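You operate a simulated robot arm through the tools that you are given. There is no shell and no other tool.

You run a simulated two-armed robot. Do the job below in one go: nothing can be reset, and whatever is moved stays where it is left.

## Task
Thread the dark bench: clip through disc and eye into the catch, tension knob at 4.

Only the result counts: the job must be done as asked and must still hold three seconds after the hand-in. Knocking over, shifting, dropping, spilling or breaking anything else fails it.

## Robot
Two 7-joint arms with fingered hands on one trunk that stands fixed in place. Base frame: the origin is at the foot of the trunk, x ahead of it, y to its left, z up. Lengths are in cm, angles in rad, forces in N, time in s.
The left shoulder is at [6, 15.2, 111.9], the right one opposite. With the tool pointing down near the work surface each hand reaches from about 44 to 82 cm from the base axis, measured 20 degrees to its own side. Payload 3.8 kg a hand.
The tool frame of a hand sits at the grasp point between the pads (the TCP): z along the fingers, y along the line on which they close. The tips reach 3 cm beyond it. The gripper opens to 10.4 cm; its body begins 3.5 cm behind the TCP. The gripper is a hand of 5 fingers: y runs from the thumb to the fingers, the wrist lies at [-1.5, -10.4, -17.8] in the tool frame, and closing takes about 1.5 s.
Orientation is that of the tool frame in the base frame, as a unit quaternion [w, x, y, z]. With the fingers straight down and the wrist toward the robot, the tool's x, y and z point along [0, 1, 0], [1, 0, 0] and [0, 0, -1] of the base frame.

## Interface
- The arms move only by the tool jog_arm. It takes "left_deltas", "right_deltas" or both (then of equal length, played together; a hand with none holds still); each is one flat list of numbers, 7 for each row, row after row: the shift along the tool's x, y, z in cm, then the turn, a rotation vector about the tool's x, y, z in rad, then the gripper command, from -1 (fully open) to 1 (shut), values between in proportion. In form: [tx, ty, tz, rx, ry, rz, grip, tx, ty, tz, rx, ry, rz, grip, ...]. A call has 1 to 20 rows; each row shifts and turns the commanded pose from where the row before left it, along the tool's axes as they then stand. Each row takes 0.2 s and may step no farther than 5 cm and 0.15 rad from the row before; otherwise, or with a gripper value out of range, the whole call is refused. A pose out of reach is approached as far as the arm can. The call stops where the force on the tool passes 40 N (or 10 N more than at its start, if that is more) or the arm is blocked; 0.2 s more then pass. The fingers move at their own pace (about 7.2 cm/s each) and stop on an object; they squeeze with about 22 N. The grip force told is the motor's: it shows also when the fingers shut on nothing. Time passes only in rows, and 0.2 s behind the last, so rows that do not move let the fingers close. The reply holds the time, the measured pose of the TCP, the force on the tool along the base axes, the opening and the grip force, in the units named above and with some noise, with the torque about the TCP (base axes, N m) and any sound that the robot's microphone picked up, and new pictures: "views" is both (left out), scene, wrist or none (wrist: the cameras of the hands that moved).
- Cameras (640 x 400 px; columns grow to the right, rows downward): "scene" is now at [15.54, 5.93, 129.33]; the picture's right is [0.63, -0.77, -0.11], its down [-0.34, -0.14, -0.93] and it looks along [0.70, 0.62, -0.35] (base axes); focal length 220 px, centre (320, 200). "left" rides on the left gripper at [-8, -7.8, -14.1] in its tool frame; the picture's right is [-0.78, -0.30, 0.56], its down [0.53, -0.78, 0.33] and it looks along [0.33, 0.56, 0.76] (tool axes); focal length 247 px, centre (320, 200). "right" rides on the right gripper at [8, -7.8, -14.1] in its tool frame; the picture's right is [-0.78, 0.30, -0.56], its down [-0.53, -0.78, 0.33] and it looks along [-0.33, 0.56, 0.76] (tool axes); focal length 247 px, centre (320, 200). There is no depth. A picture from a camera that has moved, and an enlarged one, comes with that camera's place and axes in the base frame and with its lens.
- raise_lower(by): moves the trunk up (or, below 0, down) by that many cm; the arms and the scene camera ride with it, the base frame stays. It gives what a move gives, with no picture.
- grasp_type(shape, hand): the hand has 5 fingers and takes this shape, open, in about a second: jaw (thumb against the fingers, like two jaws); tri (thumb and two fingers); tip (a fingertip pinch); poke (one finger out to press); point (the index stretched); flat (the hand flat); cup (the hand cupped); fist (a fist). The gripper value then closes the fingers along that shape, each until it touches; the sizes above hold for jaw. It gives what a move gives, with no picture.
- pan_tilt(pan, tilt): turns the head with the scene camera to pan (to the left, within 1.396 rad either way) and tilt (down, from -0.506 to 1.204), counted from straight ahead of the robot (the tilt from the chest, where the trunk bows). It gives what a move gives, and a new picture of the scene camera.
- zoom(camera, box): a new picture of the part [left, top, right, bottom] of that camera's present view, enlarged. No time passes.
- close_job(): hands the job in; it is judged then, once.

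Places have to be worked out from the pictures, the camera data and where the tool is seen. Open the grippers and draw the arms clear of the work before you hand the job in, unless the task says otherwise.

The tools are called after ">>>" as a command line: name --argument value ..., lists and objects as JSON in quotes. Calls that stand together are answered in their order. jog_arm: Moves the arms, as the interface text tells. Its arguments: {"type":"object","properties":{"left_deltas":{"type":"array","items":{"type":"number"}},"right_deltas":{"type":"array","items":{"type":"number"}},"views":{"type":"string","enum":["both","scene","wrist","none"]}},"required":[]} The other tools are called the same way: raise_lower (by) moves the trunk up or down; grasp_type (shape, hand) gives the hand a shape; pan_tilt (pan, tilt) turns the head that bears the scene camera; zoom (camera, box) takes an enlarged picture of a part of a camera's view; close_job () hands the job in.

At the start:

```text
clock: 0.0
left_position: [37.5, 46.26, 128.61]
left_tool_rot: [0.0, 0.708, 0.707, 0.0]
left_force: [0.1, 0.1, -0.2]
left_moment: [0.01, 0.0, -0.03]
left_gripper_width: 10.38
left_finger_force: 0.0
left_shape: jaw
right_position: [42.4, 8.15, 120.44]
right_tool_rot: [0.0, 0.707, 0.707, 0.0]
right_force: [0.0, 0.2, -0.3]
right_moment: [0.0, -0.02, 0.01]
right_gripper_width: 10.35
right_finger_force: 0.1
right_shape: jaw
trunk travel left (down, up): [-20.0, 25.6]
head pan, tilt (commanded): [0.691, 0.223]
```

scene: 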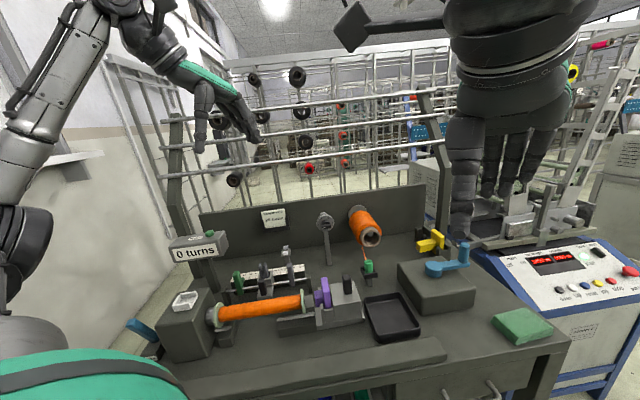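
right: 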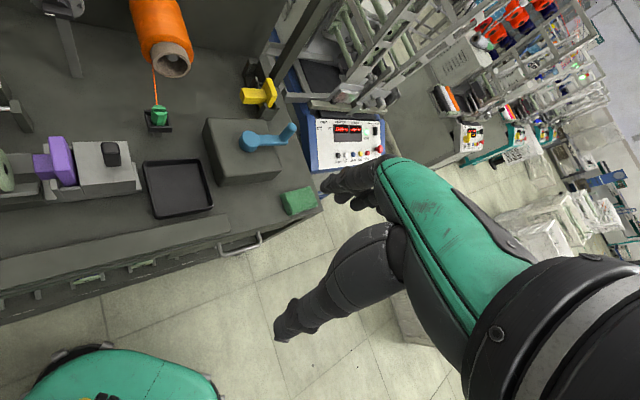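
left: 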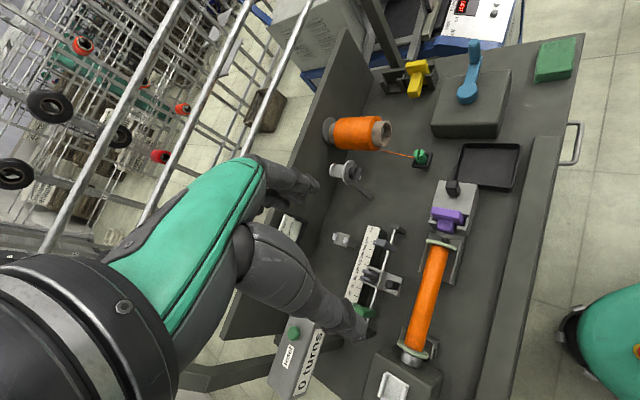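

I start by looking closely at the bench: the scene shows a dark winding bench with an orange spool, a green clip on a thread, a disc, an eye and other parts. I zoom in to tell them apart.

>>> zoom --camera "scene" --box '[160, 180, 480, 380]'

>>> zoom --camera "left" --box '[260, 40, 580, 240]'

>>> zoom --camera "left" --box '[240, 200, 560, 400]'

>>> zoom --camera "right" --box '[0, 0, 320, 200]'

```text
2.00 times, centred on (320, 280) of scene
camera zoom: at [15.54, 5.93, 129.33], right [0.63, -0.77, -0.11], down [-0.34, -0.14, -0.93], along [0.7, 0.62, -0.35], focal length 440 px, centre (320, 40)
```

zoom: 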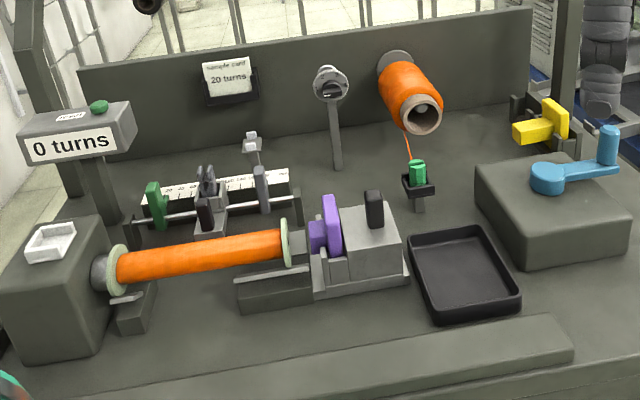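

```text
2.00 times, centred on (420, 140) of left
camera zoom: at [29.8, 38.31, 142.66], right [-0.3, -0.78, -0.56], down [-0.78, 0.54, -0.33], along [0.56, 0.33, -0.76], focal length 494 px, centre (120, 320)
```

zoom: 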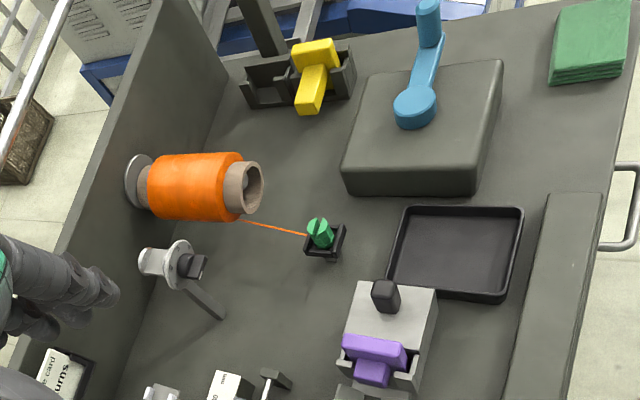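

```text
2.00 times, centred on (400, 300) of left
camera zoom: at [29.8, 38.31, 142.66], right [-0.3, -0.78, -0.56], down [-0.78, 0.54, -0.33], along [0.56, 0.33, -0.76], focal length 494 px, centre (160, 0)
```

zoom: 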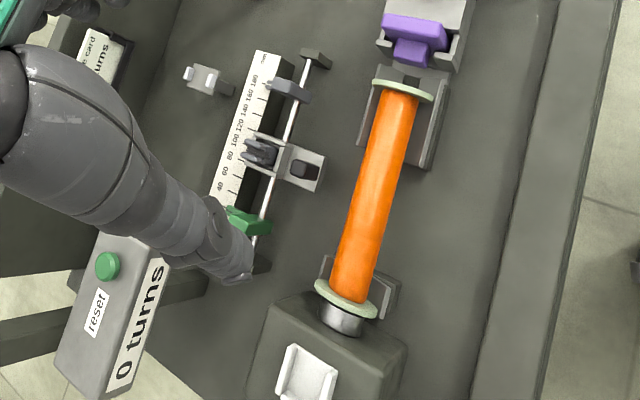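

```text
2.00 times, centred on (160, 100) of right
camera zoom: at [34.51, 16.35, 134.58], right [0.3, -0.78, 0.56], down [-0.78, -0.53, -0.33], along [0.56, -0.33, -0.76], focal length 494 px, centre (640, 400)
```

zoom: 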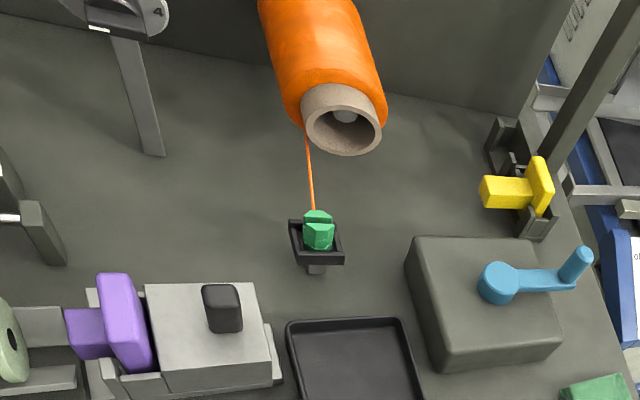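

I zoom further on the tension post, the traverse with its guide, and the dock with the clip.

>>> zoom --camera "scene" --box '[290, 200, 370, 250]'

>>> zoom --camera "scene" --box '[220, 235, 316, 295]'

>>> zoom --camera "scene" --box '[340, 240, 420, 290]'

>>> zoom --camera "left" --box '[310, 150, 390, 200]'

>>> zoom --camera "left" --box '[320, 210, 416, 270]'

>>> zoom --camera "left" --box '[330, 240, 426, 300]'

>>> zoom --camera "left" --box '[390, 300, 486, 360]'

>>> zoom --camera "left" --box '[410, 180, 506, 240]'

```text
8.00 times, centred on (330, 225) of scene
camera zoom: at [15.54, 5.93, 129.33], right [0.63, -0.77, -0.11], down [-0.34, -0.14, -0.93], along [0.7, 0.62, -0.35], focal length 1758 px, centre (240, 0)
```

zoom: 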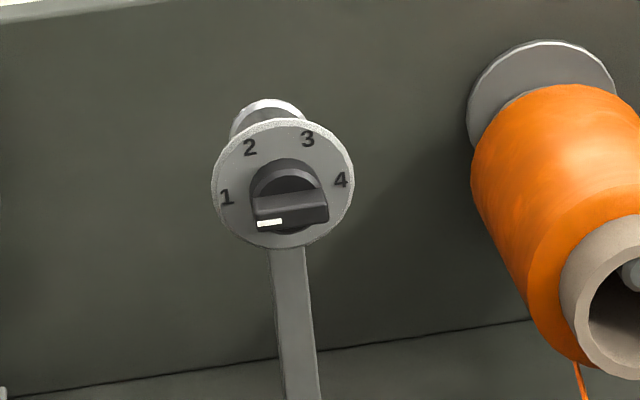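

```text
6.67 times, centred on (268, 265) of scene
camera zoom: at [15.54, 5.93, 129.33], right [0.63, -0.77, -0.11], down [-0.34, -0.14, -0.93], along [0.7, 0.62, -0.35], focal length 1465 px, centre (667, -233)
```

zoom: 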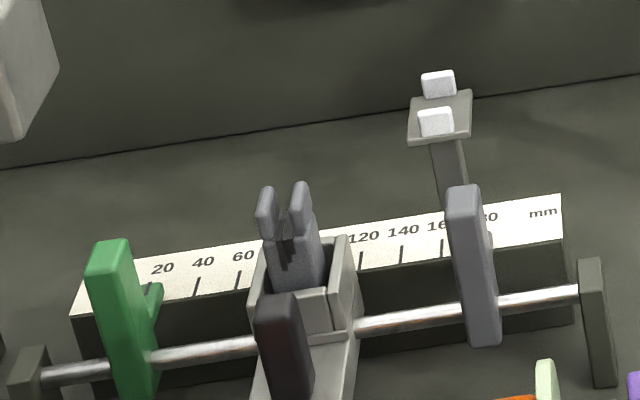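

```text
8.00 times, centred on (380, 265) of scene
camera zoom: at [15.54, 5.93, 129.33], right [0.63, -0.77, -0.11], down [-0.34, -0.14, -0.93], along [0.7, 0.62, -0.35], focal length 1758 px, centre (-160, -320)
```

zoom: 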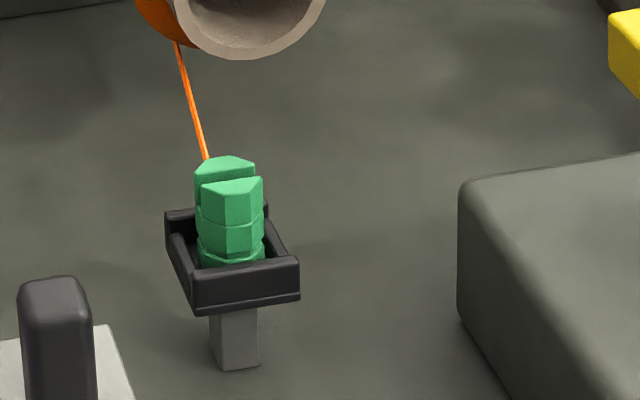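

```text
8.00 times, centred on (350, 175) of left
camera zoom: at [29.8, 38.31, 142.66], right [-0.3, -0.78, -0.56], down [-0.78, 0.54, -0.33], along [0.56, 0.33, -0.76], focal length 1976 px, centre (80, 400)
```

zoom: 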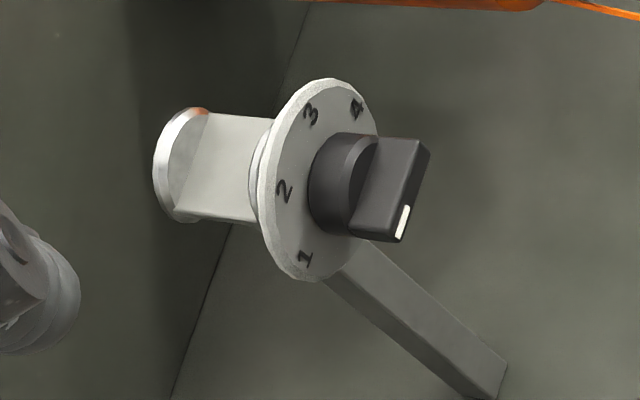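

```text
6.67 times, centred on (368, 240) of left
camera zoom: at [29.8, 38.31, 142.66], right [-0.3, -0.78, -0.56], down [-0.78, 0.54, -0.33], along [0.56, 0.33, -0.76], focal length 1646 px, centre (0, -67)
```

zoom: 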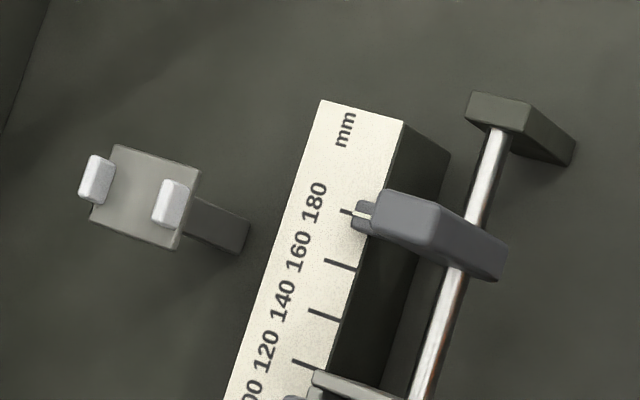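

```text
6.67 times, centred on (378, 270) of left
camera zoom: at [29.8, 38.31, 142.66], right [-0.3, -0.78, -0.56], down [-0.78, 0.54, -0.33], along [0.56, 0.33, -0.76], focal length 1646 px, centre (-67, -267)
```

zoom: 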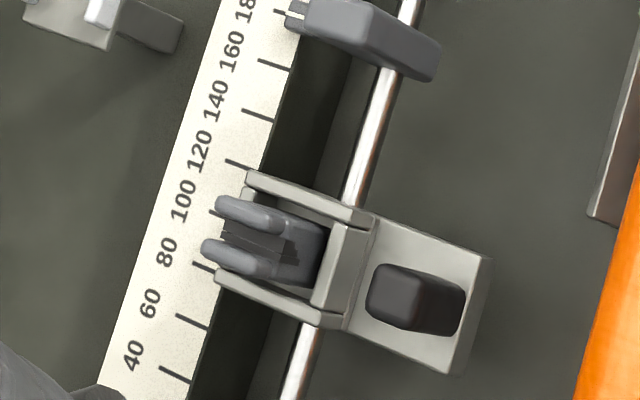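

```text
6.67 times, centred on (438, 330) of left
camera zoom: at [29.8, 38.31, 142.66], right [-0.3, -0.78, -0.56], down [-0.78, 0.54, -0.33], along [0.56, 0.33, -0.76], focal length 1646 px, centre (-467, -667)
```

zoom: 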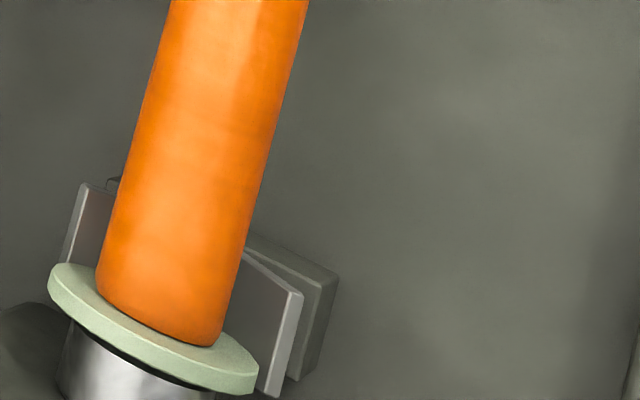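

```text
6.67 times, centred on (458, 210) of left
camera zoom: at [29.8, 38.31, 142.66], right [-0.3, -0.78, -0.56], down [-0.78, 0.54, -0.33], along [0.56, 0.33, -0.76], focal length 1646 px, centre (-600, 133)
```

zoom: 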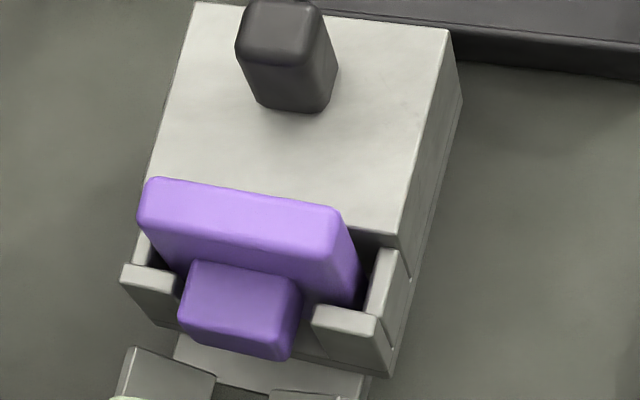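

I still need to identify the catch and the eye, so I zoom on the white part on the headstock and on the small post with white tips.

>>> zoom --camera "scene" --box '[150, 280, 230, 330]'

>>> zoom --camera "left" --box '[350, 340, 446, 400]'

>>> zoom --camera "scene" --box '[260, 235, 308, 265]'

>>> zoom --camera "scene" --box '[290, 265, 370, 315]'

>>> zoom --camera "right" --box '[0, 0, 80, 50]'

>>> zoom --camera "scene" --box '[400, 215, 480, 265]'

```text
8.00 times, centred on (190, 305) of scene
camera zoom: at [15.54, 5.93, 129.33], right [0.63, -0.77, -0.11], down [-0.34, -0.14, -0.93], along [0.7, 0.62, -0.35], focal length 1758 px, centre (1360, -640)
```

zoom: 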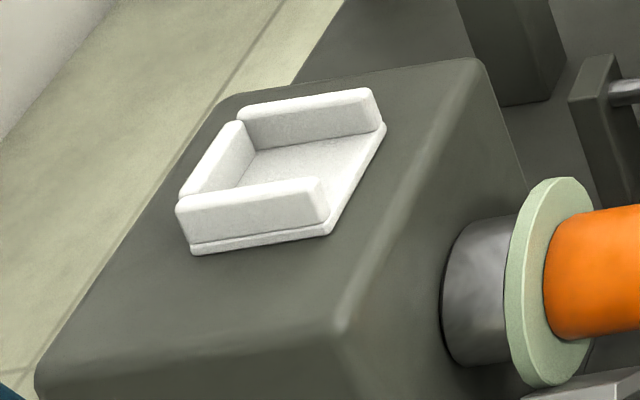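

```text
6.67 times, centred on (398, 370) of left
camera zoom: at [29.8, 38.31, 142.66], right [-0.3, -0.78, -0.56], down [-0.78, 0.54, -0.33], along [0.56, 0.33, -0.76], focal length 1646 px, centre (-200, -933)
```

zoom: 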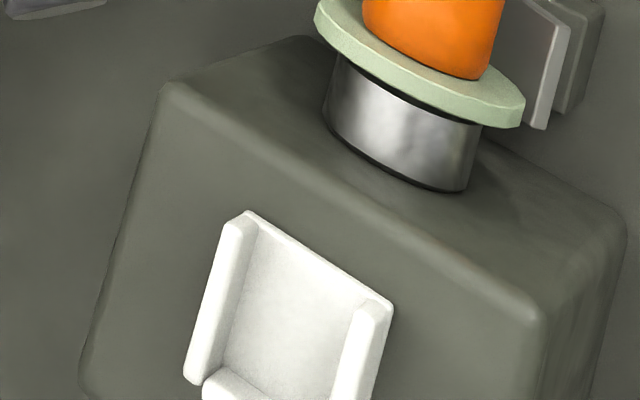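

```text
13.33 times, centred on (284, 250) of scene
camera zoom: at [15.54, 5.93, 129.33], right [0.63, -0.77, -0.11], down [-0.34, -0.14, -0.93], along [0.7, 0.62, -0.35], focal length 2931 px, centre (800, -467)
```

zoom: 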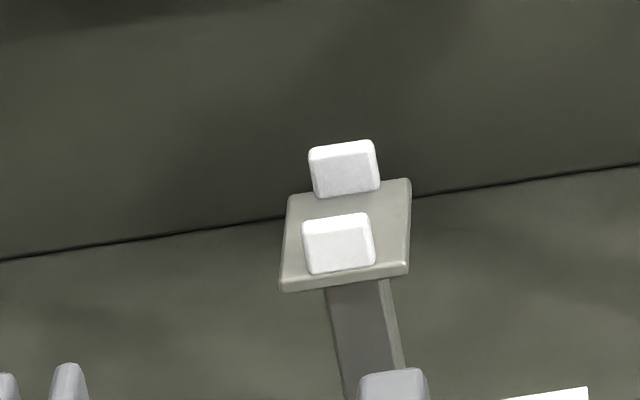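

```text
8.00 times, centred on (330, 290) of scene
camera zoom: at [15.54, 5.93, 129.33], right [0.63, -0.77, -0.11], down [-0.34, -0.14, -0.93], along [0.7, 0.62, -0.35], focal length 1758 px, centre (240, -520)
```

zoom: 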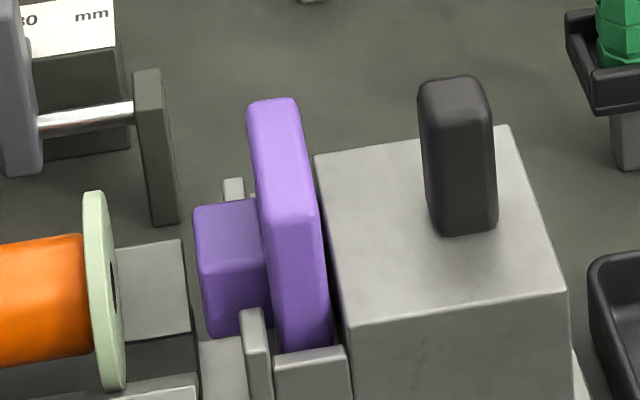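

```text
8.00 times, centred on (40, 25) of right
camera zoom: at [34.51, 16.35, 134.58], right [0.3, -0.78, 0.56], down [-0.78, -0.53, -0.33], along [0.56, -0.33, -0.76], focal length 1976 px, centre (2560, 1600)
```

zoom: 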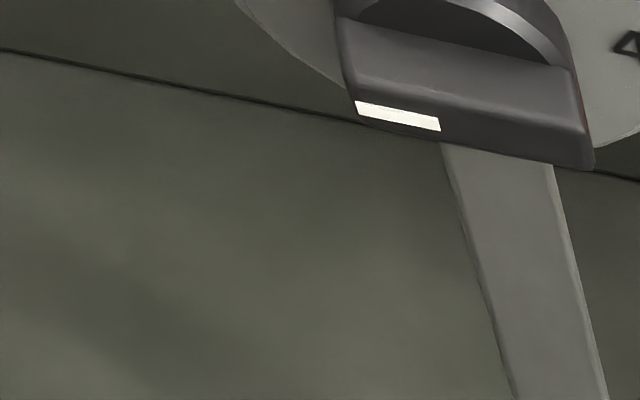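

```text
8.00 times, centred on (440, 240) of scene
camera zoom: at [15.54, 5.93, 129.33], right [0.63, -0.77, -0.11], down [-0.34, -0.14, -0.93], along [0.7, 0.62, -0.35], focal length 1758 px, centre (-640, -120)
```

zoom: 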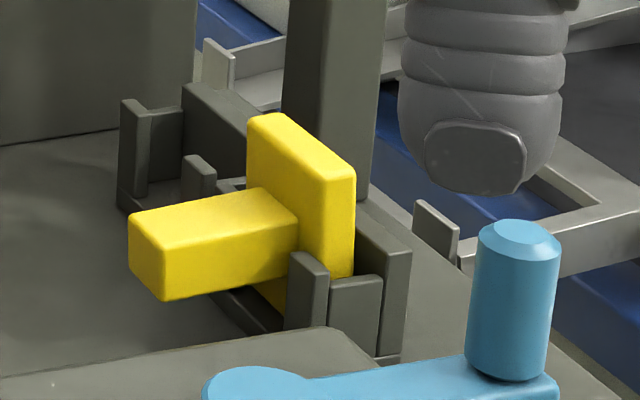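

I have rough places for the clip, dial, post, carriage and white tray. Before moving anything I look around with the head for other benches or instructions.

>>> pan_tilt --pan 0.9 --tilt 0.6

>>> pan_tilt --pan -0.3 --tilt 0.35

>>> pan_tilt --pan 0.7 --tilt 0.45

```text
clock: 0.8
left_position: [37.55, 46.36, 128.57]
left_tool_rot: [0.0, 0.708, 0.706, 0.0]
left_force: [0.3, 0.5, -0.2]
left_moment: [-0.02, -0.01, 0.01]
left_gripper_width: 10.36
left_finger_force: 0.1
left_shape: jaw
right_position: [42.48, 8.24, 120.49]
right_tool_rot: [0.0, 0.707, 0.707, 0.001]
right_force: [-0.2, 0.9, 0.2]
right_moment: [-0.02, 0.01, -0.01]
right_gripper_width: 10.36
right_finger_force: 0.0
right_shape: jaw
trunk travel left (down, up): [-20.0, 25.6]
head pan, tilt (commanded): [0.901, 0.6]
camera scene: at [13.27, 6.91, 126.21], right [0.77, -0.62, -0.13], down [-0.49, -0.44, -0.75], along [0.41, 0.65, -0.64], focal length 220 px, centre (320, 200)
```

scene: 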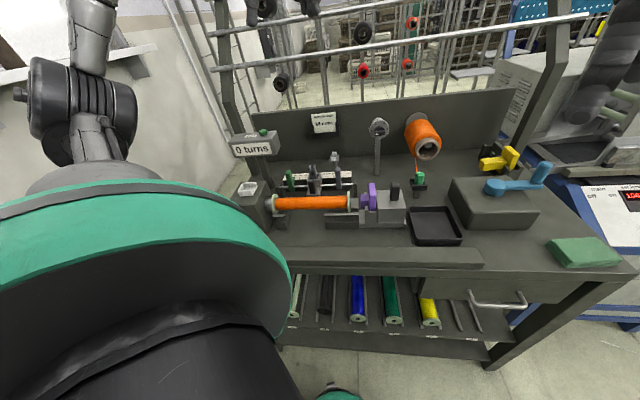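

```text
clock: 2.2
left_position: [37.47, 46.3, 128.7]
left_tool_rot: [0.0, 0.708, 0.706, 0.0]
left_force: [-0.6, -0.1, 1.0]
left_moment: [0.0, 0.01, 0.01]
left_gripper_width: 10.33
left_finger_force: 0.2
left_shape: jaw
right_position: [42.26, 8.12, 120.54]
right_tool_rot: [0.001, 0.707, 0.707, 0.0]
right_force: [0.3, 0.2, 0.1]
right_moment: [-0.02, 0.02, 0.03]
right_gripper_width: 10.39
right_finger_force: 0.0
right_shape: jaw
trunk travel left (down, up): [-20.0, 25.6]
head pan, tilt (commanded): [-0.3, 0.351]
camera scene: at [17.02, -2.76, 127.86], right [-0.29, -0.96, 0.05], down [-0.49, 0.1, -0.87], along [0.82, -0.28, -0.49], focal length 220 px, centre (320, 200)
```

scene: 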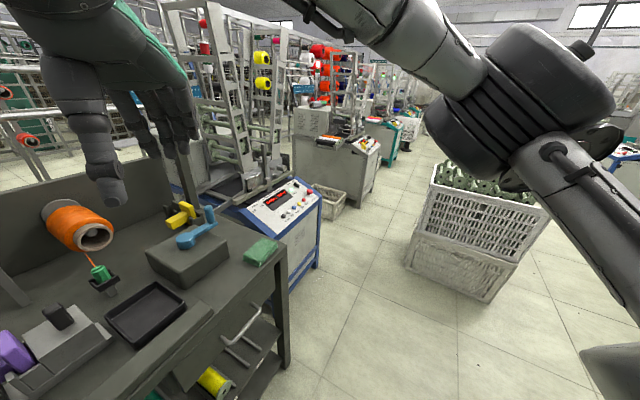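

```text
clock: 3.5
left_position: [37.49, 46.23, 128.65]
left_tool_rot: [0.0, 0.707, 0.707, 0.0]
left_force: [-0.4, -0.3, -0.7]
left_moment: [-0.01, 0.03, 0.01]
left_gripper_width: 10.37
left_finger_force: 0.1
left_shape: jaw
right_position: [42.22, 8.17, 120.41]
right_tool_rot: [0.0, 0.707, 0.708, 0.0]
right_force: [0.0, -0.3, 0.0]
right_moment: [0.02, -0.05, 0.02]
right_gripper_width: 10.35
right_finger_force: 0.1
right_shape: jaw
trunk travel left (down, up): [-20.0, 25.6]
head pan, tilt (commanded): [0.7, 0.45]
camera scene: at [15.02, 5.9, 127.28], right [0.63, -0.77, -0.11], down [-0.48, -0.28, -0.83], along [0.6, 0.58, -0.55], focal length 220 px, centre (320, 200)
```

scene: 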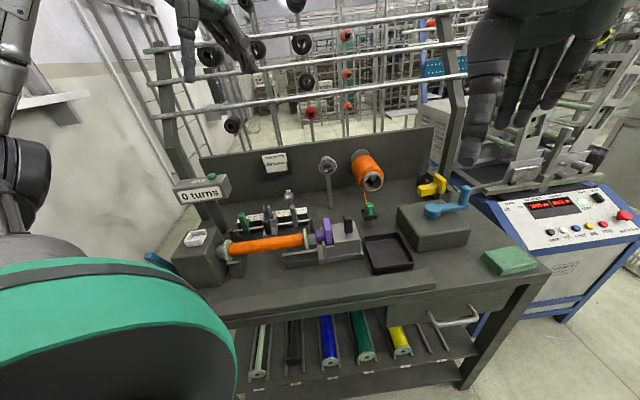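

There is only one dark bench, with spare bobbins below. I zoom in strongly from this new head angle on the tension unit, the carriage and the white-tipped post.

>>> zoom --camera "scene" --box '[308, 145, 348, 170]'

>>> zoom --camera "left" --box '[325, 155, 373, 185]'

>>> zoom --camera "left" --box '[355, 255, 411, 290]'

>>> zoom --camera "scene" --box '[236, 185, 316, 235]'

>>> zoom --camera "scene" --box '[345, 190, 393, 220]'

>>> zoom --camera "left" --box '[405, 140, 437, 160]'

```text
16.00 times, centred on (328, 158) of scene
camera zoom: at [15.02, 5.9, 127.28], right [0.63, -0.77, -0.11], down [-0.48, -0.28, -0.83], along [0.6, 0.58, -0.55], focal length 3517 px, centre (192, 880)
```

zoom: 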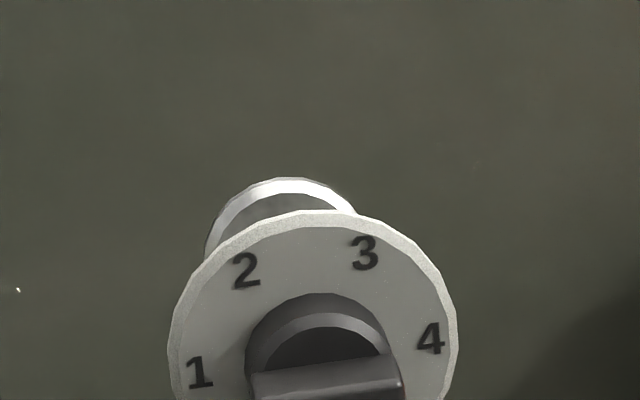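

```text
13.33 times, centred on (349, 170) of left
camera zoom: at [29.8, 38.31, 142.67], right [-0.3, -0.78, -0.56], down [-0.78, 0.54, -0.33], along [0.56, 0.33, -0.76], focal length 3293 px, centre (-67, 600)
```

zoom: 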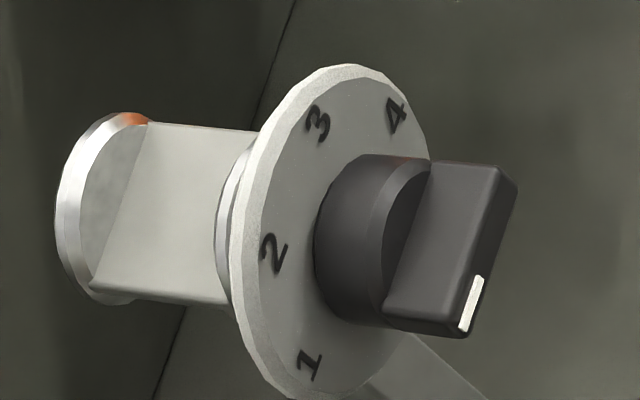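

```text
11.43 times, centred on (383, 272) of left
camera zoom: at [29.8, 38.31, 142.67], right [-0.3, -0.78, -0.56], down [-0.78, 0.54, -0.33], along [0.56, 0.33, -0.76], focal length 2823 px, centre (-400, -629)
```

zoom: 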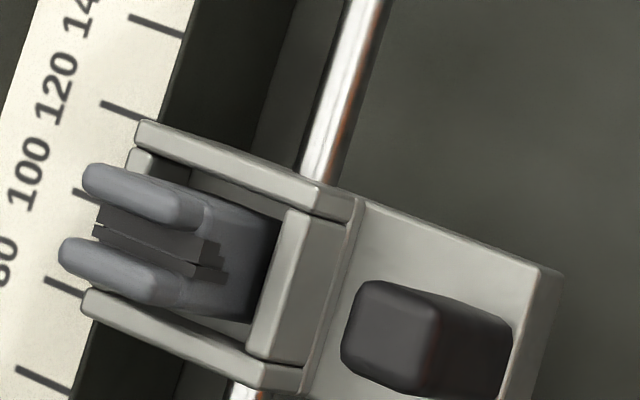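

```text
8.00 times, centred on (276, 210) of scene
camera zoom: at [15.02, 5.9, 127.28], right [0.63, -0.77, -0.11], down [-0.48, -0.28, -0.83], along [0.6, 0.58, -0.55], focal length 1758 px, centre (672, 120)
```

zoom: 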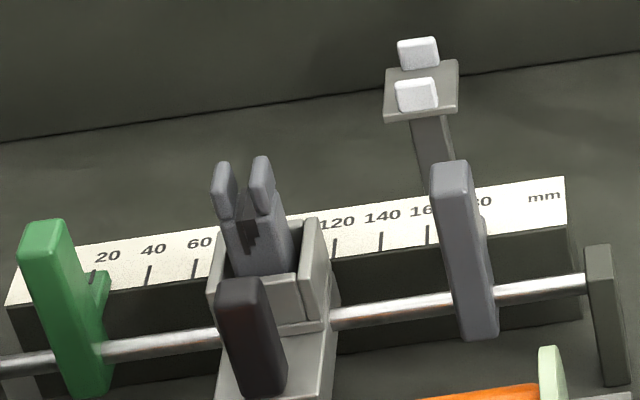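

```text
13.33 times, centred on (369, 205) of scene
camera zoom: at [15.02, 5.9, 127.28], right [0.63, -0.77, -0.11], down [-0.48, -0.28, -0.83], along [0.6, 0.58, -0.55], focal length 2931 px, centre (-333, 133)
```

zoom: 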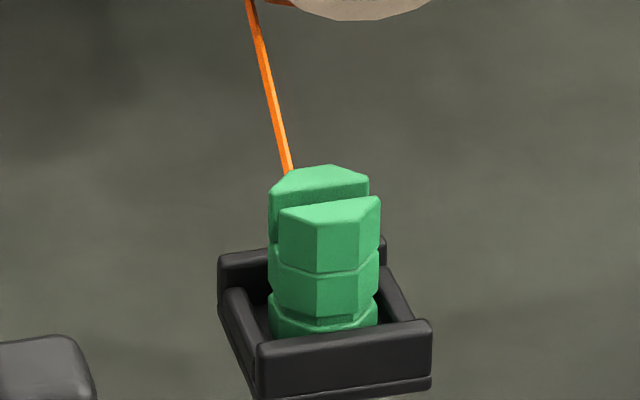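

```text
16.00 times, centred on (421, 150) of left
camera zoom: at [29.8, 38.31, 142.67], right [-0.3, -0.78, -0.56], down [-0.78, 0.54, -0.33], along [0.56, 0.33, -0.76], focal length 3952 px, centre (-1296, 1000)
```

zoom: 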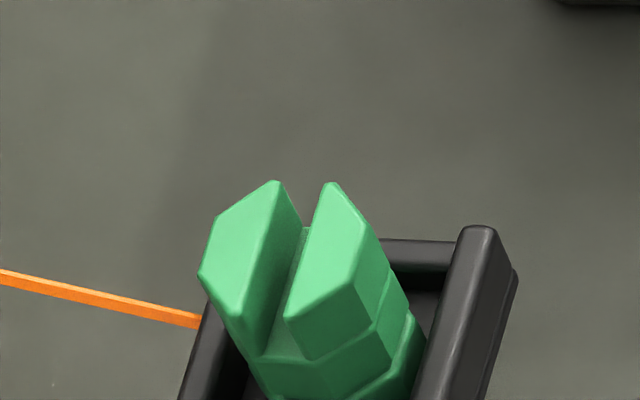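

The clip is a slotted green plug at about [65.6, 33.7, 84.8]. The tension discs are near [65.7, 49, 96] with the knob now at 1, the white-tipped eye post is near [57, 62, 85], and the white tray-like catch on the headstock is near [24, 62, 90]. I move the left hand closer, turned to face the bench, for better views.

>>> jog_arm --left_deltas '[-1.25, 3, 2, 0, 0, 0, -1, -1.25, 3, 2, 0, 0, 0, -1, -1.25, 3, 2, 0, 0, 0, -1, -1.25, 3, 2, 0, 0, 0, -1, 0, 0, 0, 0, 0, -0.127, -1, 0, 0, 0, 0, 0, -0.127, -1, 0, 0, 0, 0, 0, -0.127, -1, 0, 0, 0, 0, 0, -0.127, -1, 0, 0, 0, 0, 0, -0.127, -1, 0, 0, 0, 0, 0, -0.127, -1]' --views "both"

```text
clock: 5.7
left_position: [49.48, 41.42, 120.66]
left_tool_rot: [0.0, 0.393, 0.919, 0.001]
left_force: [0.7, -0.2, 0.2]
left_moment: [0.03, -0.01, 0.02]
left_gripper_width: 10.37
left_finger_force: 0.1
left_shape: jaw
right_position: [42.25, 8.09, 120.45]
right_tool_rot: [0.0, 0.707, 0.707, 0.0]
right_force: [-0.9, -0.2, -0.3]
right_moment: [0.01, 0.0, 0.0]
right_gripper_width: 10.36
right_finger_force: 0.1
right_shape: jaw
trunk travel left (down, up): [-20.0, 25.6]
head pan, tilt (commanded): [0.7, 0.45]
camera scene: at [15.05, 5.85, 127.28], right [0.63, -0.77, -0.11], down [-0.48, -0.28, -0.83], along [0.6, 0.58, -0.55], focal length 220 px, centre (320, 200)
camera left: at [49.53, 30.13, 134.66], right [0.32, -0.77, -0.56], down [-0.93, -0.15, -0.33], along [0.17, 0.63, -0.76], focal length 247 px, centre (320, 200)
```

scene: 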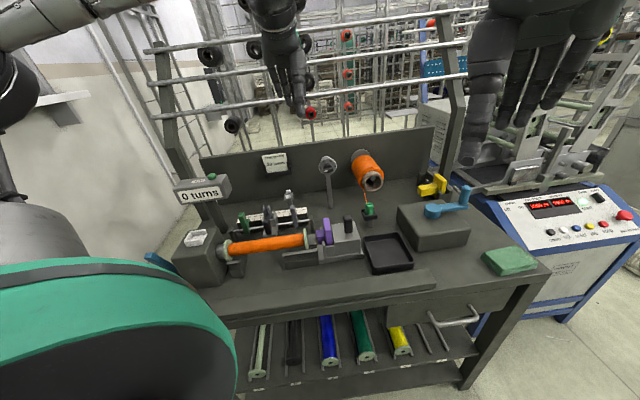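
left: 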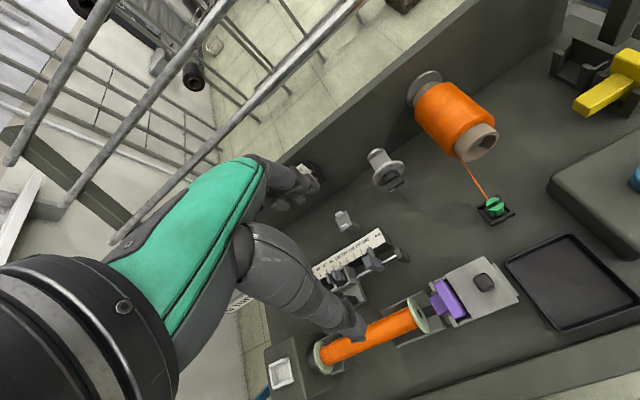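

From this side I get a new parallax view. I zoom on the tension unit, the eye post, the clip, and the carriage and catch.

>>> zoom --camera "left" --box '[360, 140, 424, 180]'

>>> zoom --camera "left" --box '[320, 200, 368, 230]'

>>> zoom --camera "left" --box '[460, 185, 524, 225]'

>>> zoom --camera "left" --box '[260, 345, 324, 385]'

>>> zoom --camera "left" --box '[400, 260, 528, 340]'

>>> zoom --camera "left" --box '[310, 220, 430, 295]'

```text
10.00 times, centred on (392, 160) of left
camera zoom: at [49.53, 30.13, 134.66], right [0.32, -0.77, -0.56], down [-0.93, -0.15, -0.33], along [0.17, 0.63, -0.76], focal length 2470 px, centre (-400, 600)
```

zoom: 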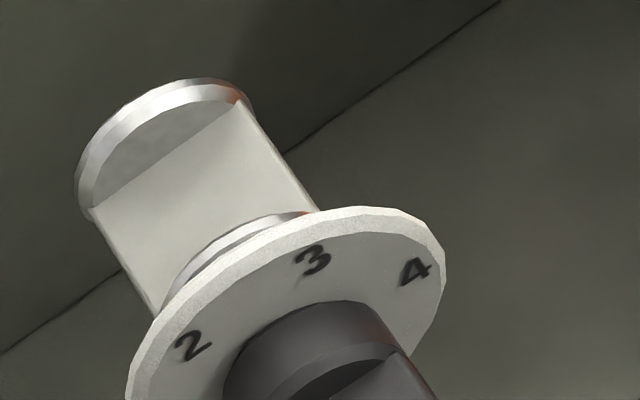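

```text
13.33 times, centred on (344, 215) of left
camera zoom: at [49.53, 30.13, 134.66], right [0.32, -0.77, -0.56], down [-0.93, -0.15, -0.33], along [0.17, 0.63, -0.76], focal length 3293 px, centre (0, 0)
```

zoom: 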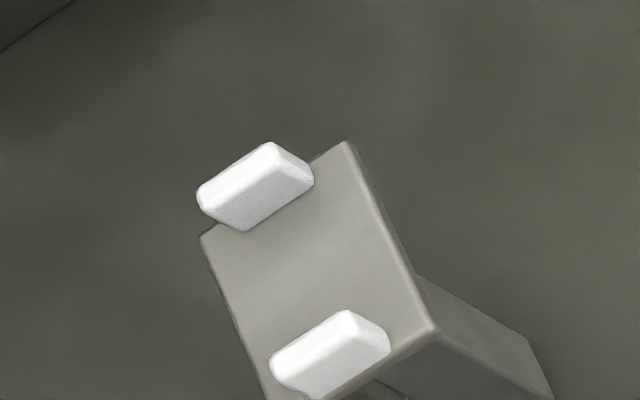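

```text
10.00 times, centred on (492, 205) of left
camera zoom: at [49.53, 30.13, 134.66], right [0.32, -0.77, -0.56], down [-0.93, -0.15, -0.33], along [0.17, 0.63, -0.76], focal length 2470 px, centre (-1400, 150)
```

zoom: 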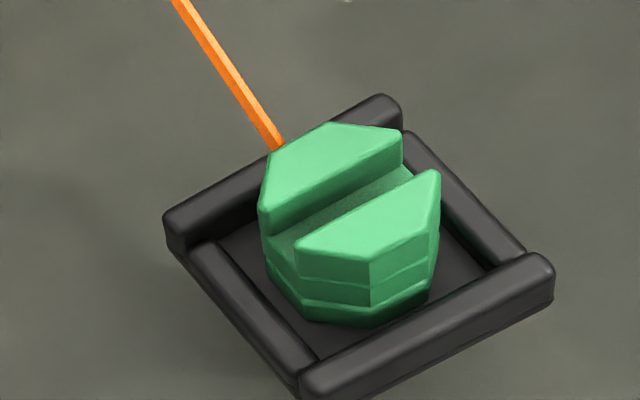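

```text
10.00 times, centred on (292, 365) of left
camera zoom: at [49.53, 30.13, 134.66], right [0.32, -0.77, -0.56], down [-0.93, -0.15, -0.33], along [0.17, 0.63, -0.76], focal length 2470 px, centre (600, -1450)
```

zoom: 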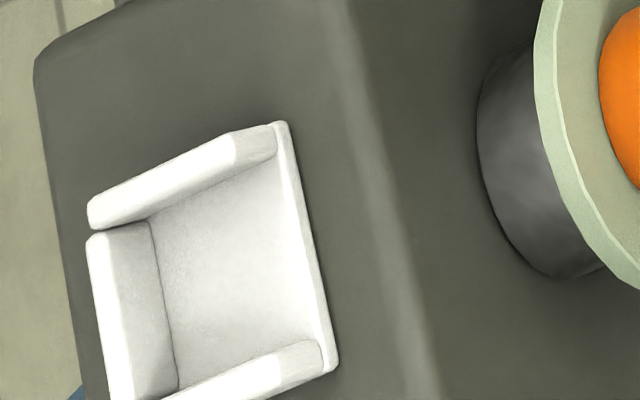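

```text
5.00 times, centred on (464, 300) of left
camera zoom: at [49.53, 30.13, 134.66], right [0.32, -0.77, -0.56], down [-0.93, -0.15, -0.33], along [0.17, 0.63, -0.76], focal length 1235 px, centre (-400, -300)
```

zoom: 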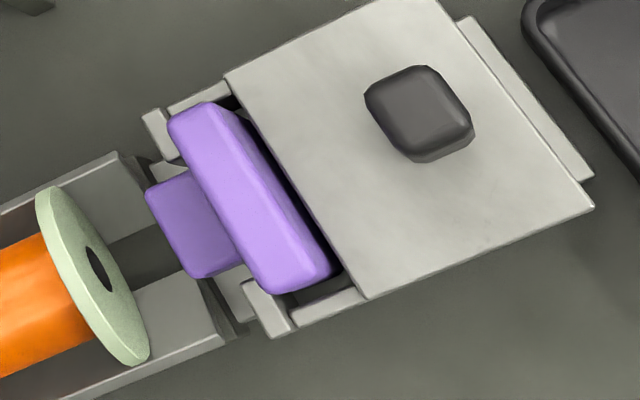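

```text
5.33 times, centred on (370, 258) of left
camera zoom: at [49.53, 30.13, 134.66], right [0.32, -0.77, -0.56], down [-0.93, -0.15, -0.33], along [0.17, 0.63, -0.76], focal length 1317 px, centre (53, -107)
```

zoom: 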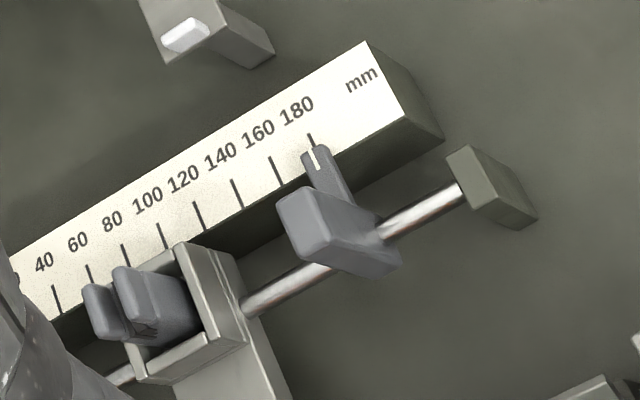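

The tension unit is two discs with a flat bridge between them, so the thread drops in from above running along the bench. The eye post and the catch tray are channels along the bench too. I take larger zooms of the dial from both cameras to triangulate precisely.

>>> zoom --camera "left" --box '[356, 145, 436, 195]'

>>> zoom --camera "scene" --box '[308, 150, 348, 175]'

>>> zoom --camera "scene" --box '[170, 215, 234, 255]'

>>> zoom --camera "scene" --box '[276, 180, 308, 200]'

```text
8.00 times, centred on (396, 170) of left
camera zoom: at [49.53, 30.13, 134.66], right [0.32, -0.77, -0.56], down [-0.93, -0.15, -0.33], along [0.17, 0.63, -0.76], focal length 1976 px, centre (-288, 440)
```

zoom: 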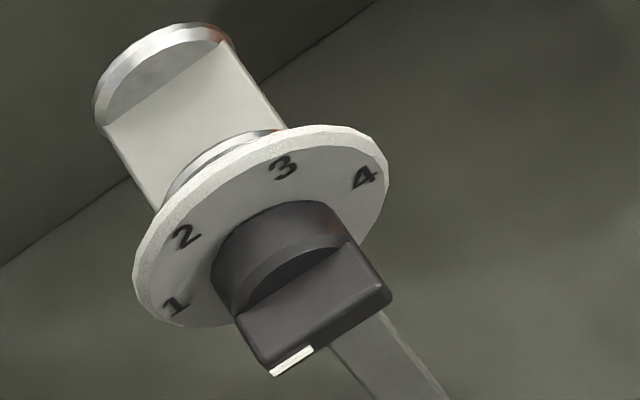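

```text
16.00 times, centred on (328, 162) of scene
camera zoom: at [15.05, 5.85, 127.28], right [0.63, -0.77, -0.11], down [-0.48, -0.28, -0.83], along [0.6, 0.58, -0.55], focal length 3517 px, centre (192, 800)
```

zoom: 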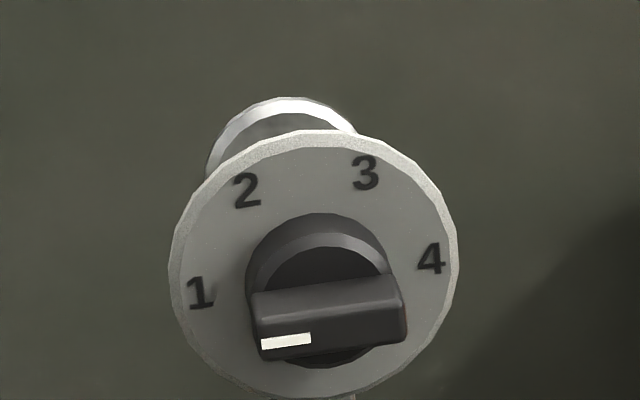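

```text
10.00 times, centred on (202, 235) of scene
camera zoom: at [15.05, 5.85, 127.28], right [0.63, -0.77, -0.11], down [-0.48, -0.28, -0.83], along [0.6, 0.58, -0.55], focal length 2198 px, centre (1500, -150)
```

zoom: 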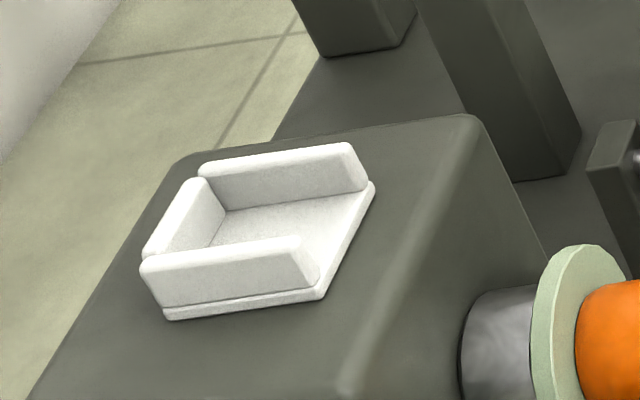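

```text
16.00 times, centred on (292, 190) of scene
camera zoom: at [15.05, 5.85, 127.28], right [0.63, -0.77, -0.11], down [-0.48, -0.28, -0.83], along [0.6, 0.58, -0.55], focal length 3517 px, centre (768, 360)
```

zoom: 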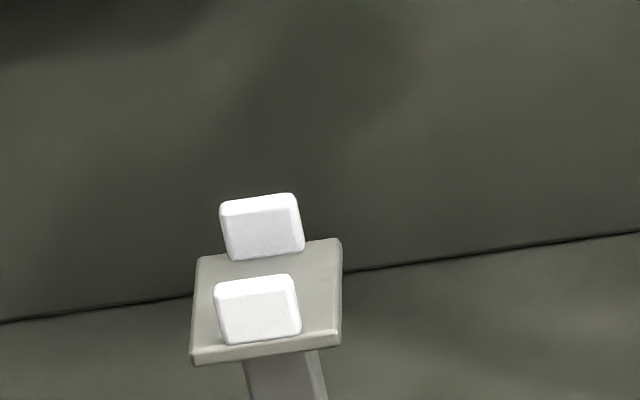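

The triangulation puts the bench at 45° to the base, with the dial face centre at about [65.2, 48.6, 96.6] and the disc gap and eye both in line. For the knob I will try a one-finger push from above, so I shape the left hand to poke and look at it.

>>> grasp_type --shape "poke" --hand "left"

>>> zoom --camera "left" --box '[160, 100, 480, 400]'

>>> zoom --camera "scene" --box '[200, 0, 360, 140]'

```text
clock: 6.6
left_position: [49.55, 41.44, 120.71]
left_tool_rot: [0.0, 0.393, 0.919, 0.0]
left_force: [-0.2, 0.5, 0.3]
left_moment: [0.01, 0.0, 0.02]
left_gripper_width: 0.0
left_finger_force: 0.0
left_shape: poke
right_position: [42.3, 8.08, 120.55]
right_tool_rot: [-0.001, 0.707, 0.707, 0.0]
right_force: [0.0, 1.2, 1.1]
right_moment: [-0.02, -0.01, -0.01]
right_gripper_width: 10.37
right_finger_force: 0.0
right_shape: jaw
trunk travel left (down, up): [-20.0, 25.6]
head pan, tilt (commanded): [0.7, 0.45]
```

```text
1.33 times, centred on (320, 250) of left
camera zoom: at [49.46, 30.18, 134.66], right [0.32, -0.77, -0.56], down [-0.93, -0.15, -0.33], along [0.17, 0.63, -0.76], focal length 329 px, centre (320, 133)
```

zoom: 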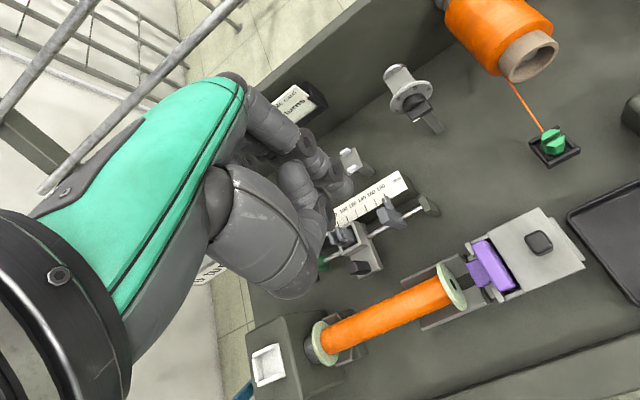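

```text
2.86 times, centred on (280, 70) of scene
camera zoom: at [15.02, 5.91, 127.28], right [0.63, -0.77, -0.11], down [-0.48, -0.28, -0.83], along [0.6, 0.58, -0.55], focal length 628 px, centre (434, 571)
```

zoom: 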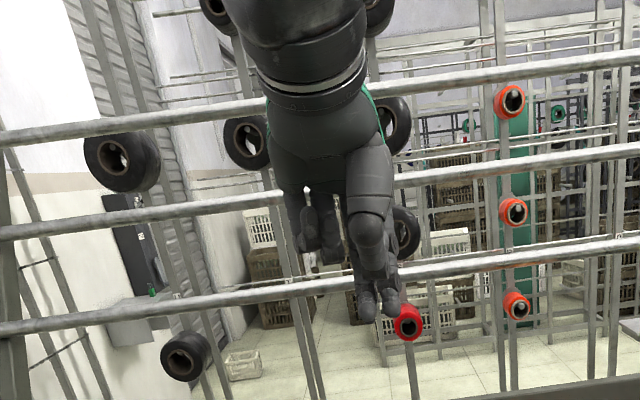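

The poking finger is hard to see from the left camera, so I turn the right hand in place to use its camera as a second viewpoint on the tension unit.

>>> jog_arm --right_deltas '[0, 0, 0, 0, 0, -0.15, -1, 0, 0, 0, 0, 0, -0.15, -1, 0, 0, 0, 0, 0, -0.15, -1, 0, 0, 0, 0, 0, -0.15, -1, 0, 0, 0, 0, 0, -0.15, -1, 0, 0, 0, 0, 0, -0.15, -1, 0, 0, 0, 0, 0, -0.15, -1, 0, 0, 0, 0, 0, -0.15, -1]' --views "wrist"

```text
clock: 8.4
left_position: [49.6, 41.38, 120.57]
left_tool_rot: [0.0, 0.393, 0.919, 0.001]
left_force: [0.5, -0.2, -0.5]
left_moment: [-0.03, -0.01, -0.01]
left_gripper_width: 0.01
left_finger_force: 0.1
left_shape: poke
right_position: [42.37, 8.21, 120.44]
right_tool_rot: [-0.001, 0.184, 0.983, 0.0]
right_force: [-0.8, 0.2, -0.2]
right_moment: [0.0, -0.03, -0.02]
right_gripper_width: 10.35
right_finger_force: 0.1
right_shape: jaw
trunk travel left (down, up): [-20.0, 25.6]
head pan, tilt (commanded): [0.7, 0.45]
camera right: at [32.05, 4.04, 134.61], right [0.83, 0.0, 0.56], down [0.22, -0.92, -0.33], along [0.51, 0.4, -0.76], focal length 247 px, centre (320, 200)
```

right: 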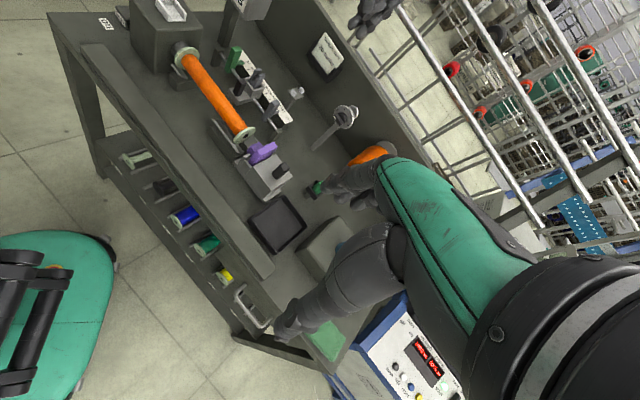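

The right camera now sees the whole bench and, at its top, the left hand. I zoom on the poking hand and the tension unit.

>>> zoom --camera "right" --box '[330, 0, 426, 60]'

>>> zoom --camera "right" --box '[230, 60, 390, 160]'

```text
6.67 times, centred on (378, 30) of right
camera zoom: at [32.05, 4.04, 134.61], right [0.83, 0.0, 0.56], down [0.22, -0.92, -0.33], along [0.51, 0.4, -0.76], focal length 1646 px, centre (-67, 1333)
```

zoom: 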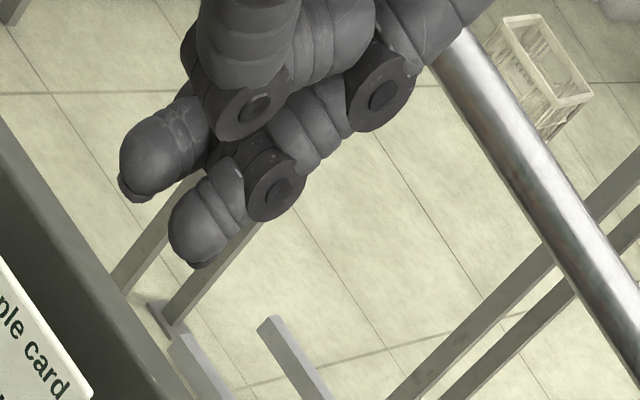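

```text
4.00 times, centred on (310, 110) of right
camera zoom: at [32.05, 4.04, 134.61], right [0.83, 0.0, 0.56], down [0.22, -0.92, -0.33], along [0.51, 0.4, -0.76], focal length 988 px, centre (360, 560)
```

zoom: 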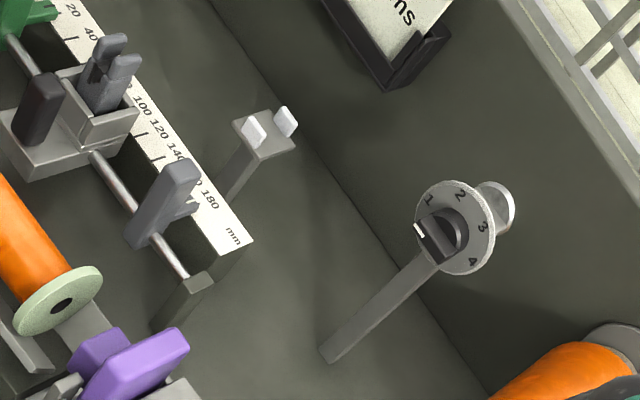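

I zoom the left camera onto the fingertips to locate the poking tip relative to the TCP.

>>> zoom --camera "left" --box '[270, 190, 366, 250]'

>>> zoom --camera "scene" --box '[260, 40, 340, 90]'

```text
6.67 times, centred on (318, 220) of left
camera zoom: at [49.52, 30.19, 134.64], right [0.32, -0.77, -0.56], down [-0.93, -0.15, -0.33], along [0.17, 0.63, -0.76], focal length 1646 px, centre (333, 67)
```

zoom: 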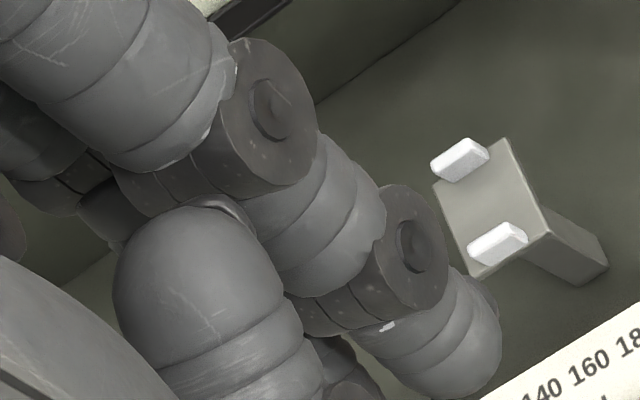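

```text
8.00 times, centred on (300, 65) of scene
camera zoom: at [15.06, 5.91, 127.27], right [0.63, -0.77, -0.11], down [-0.48, -0.28, -0.83], along [0.6, 0.58, -0.55], focal length 1758 px, centre (480, 1280)
```

zoom: 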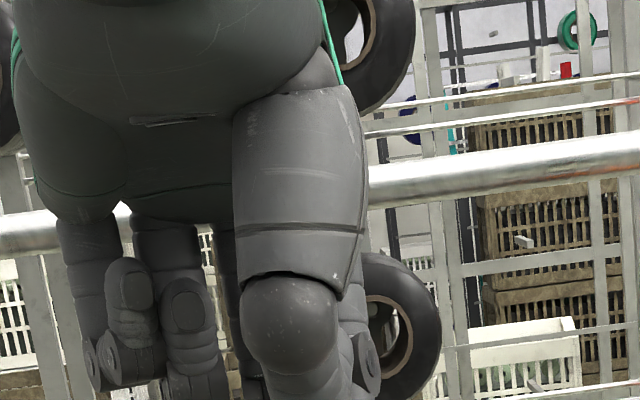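

I look slightly lower in the scene view to see the tips fully.

>>> zoom --camera "scene" --box '[260, 72, 340, 122]'

>>> zoom --camera "left" --box '[290, 200, 370, 250]'

```text
8.00 times, centred on (300, 97) of scene
camera zoom: at [15.06, 5.91, 127.27], right [0.63, -0.77, -0.11], down [-0.48, -0.28, -0.83], along [0.6, 0.58, -0.55], focal length 1758 px, centre (480, 1024)
```

zoom: 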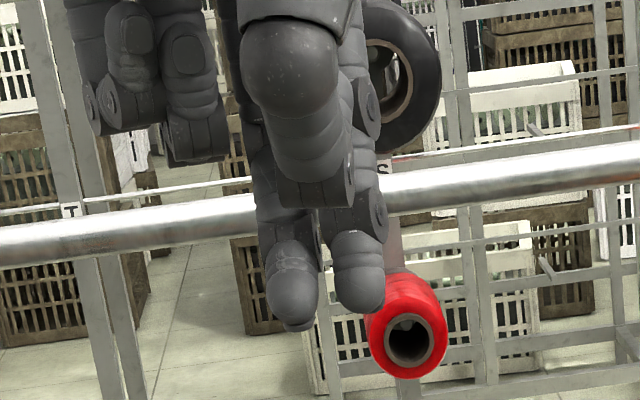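

```text
8.00 times, centred on (330, 225) of left
camera zoom: at [49.52, 30.19, 134.64], right [0.32, -0.77, -0.56], down [-0.93, -0.15, -0.33], along [0.17, 0.63, -0.76], focal length 1976 px, centre (240, 0)
```

zoom: 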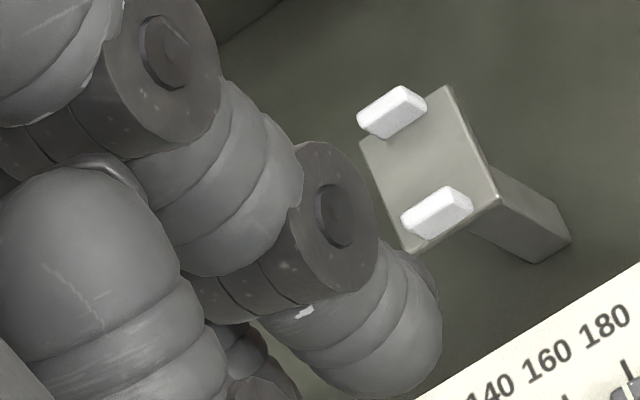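

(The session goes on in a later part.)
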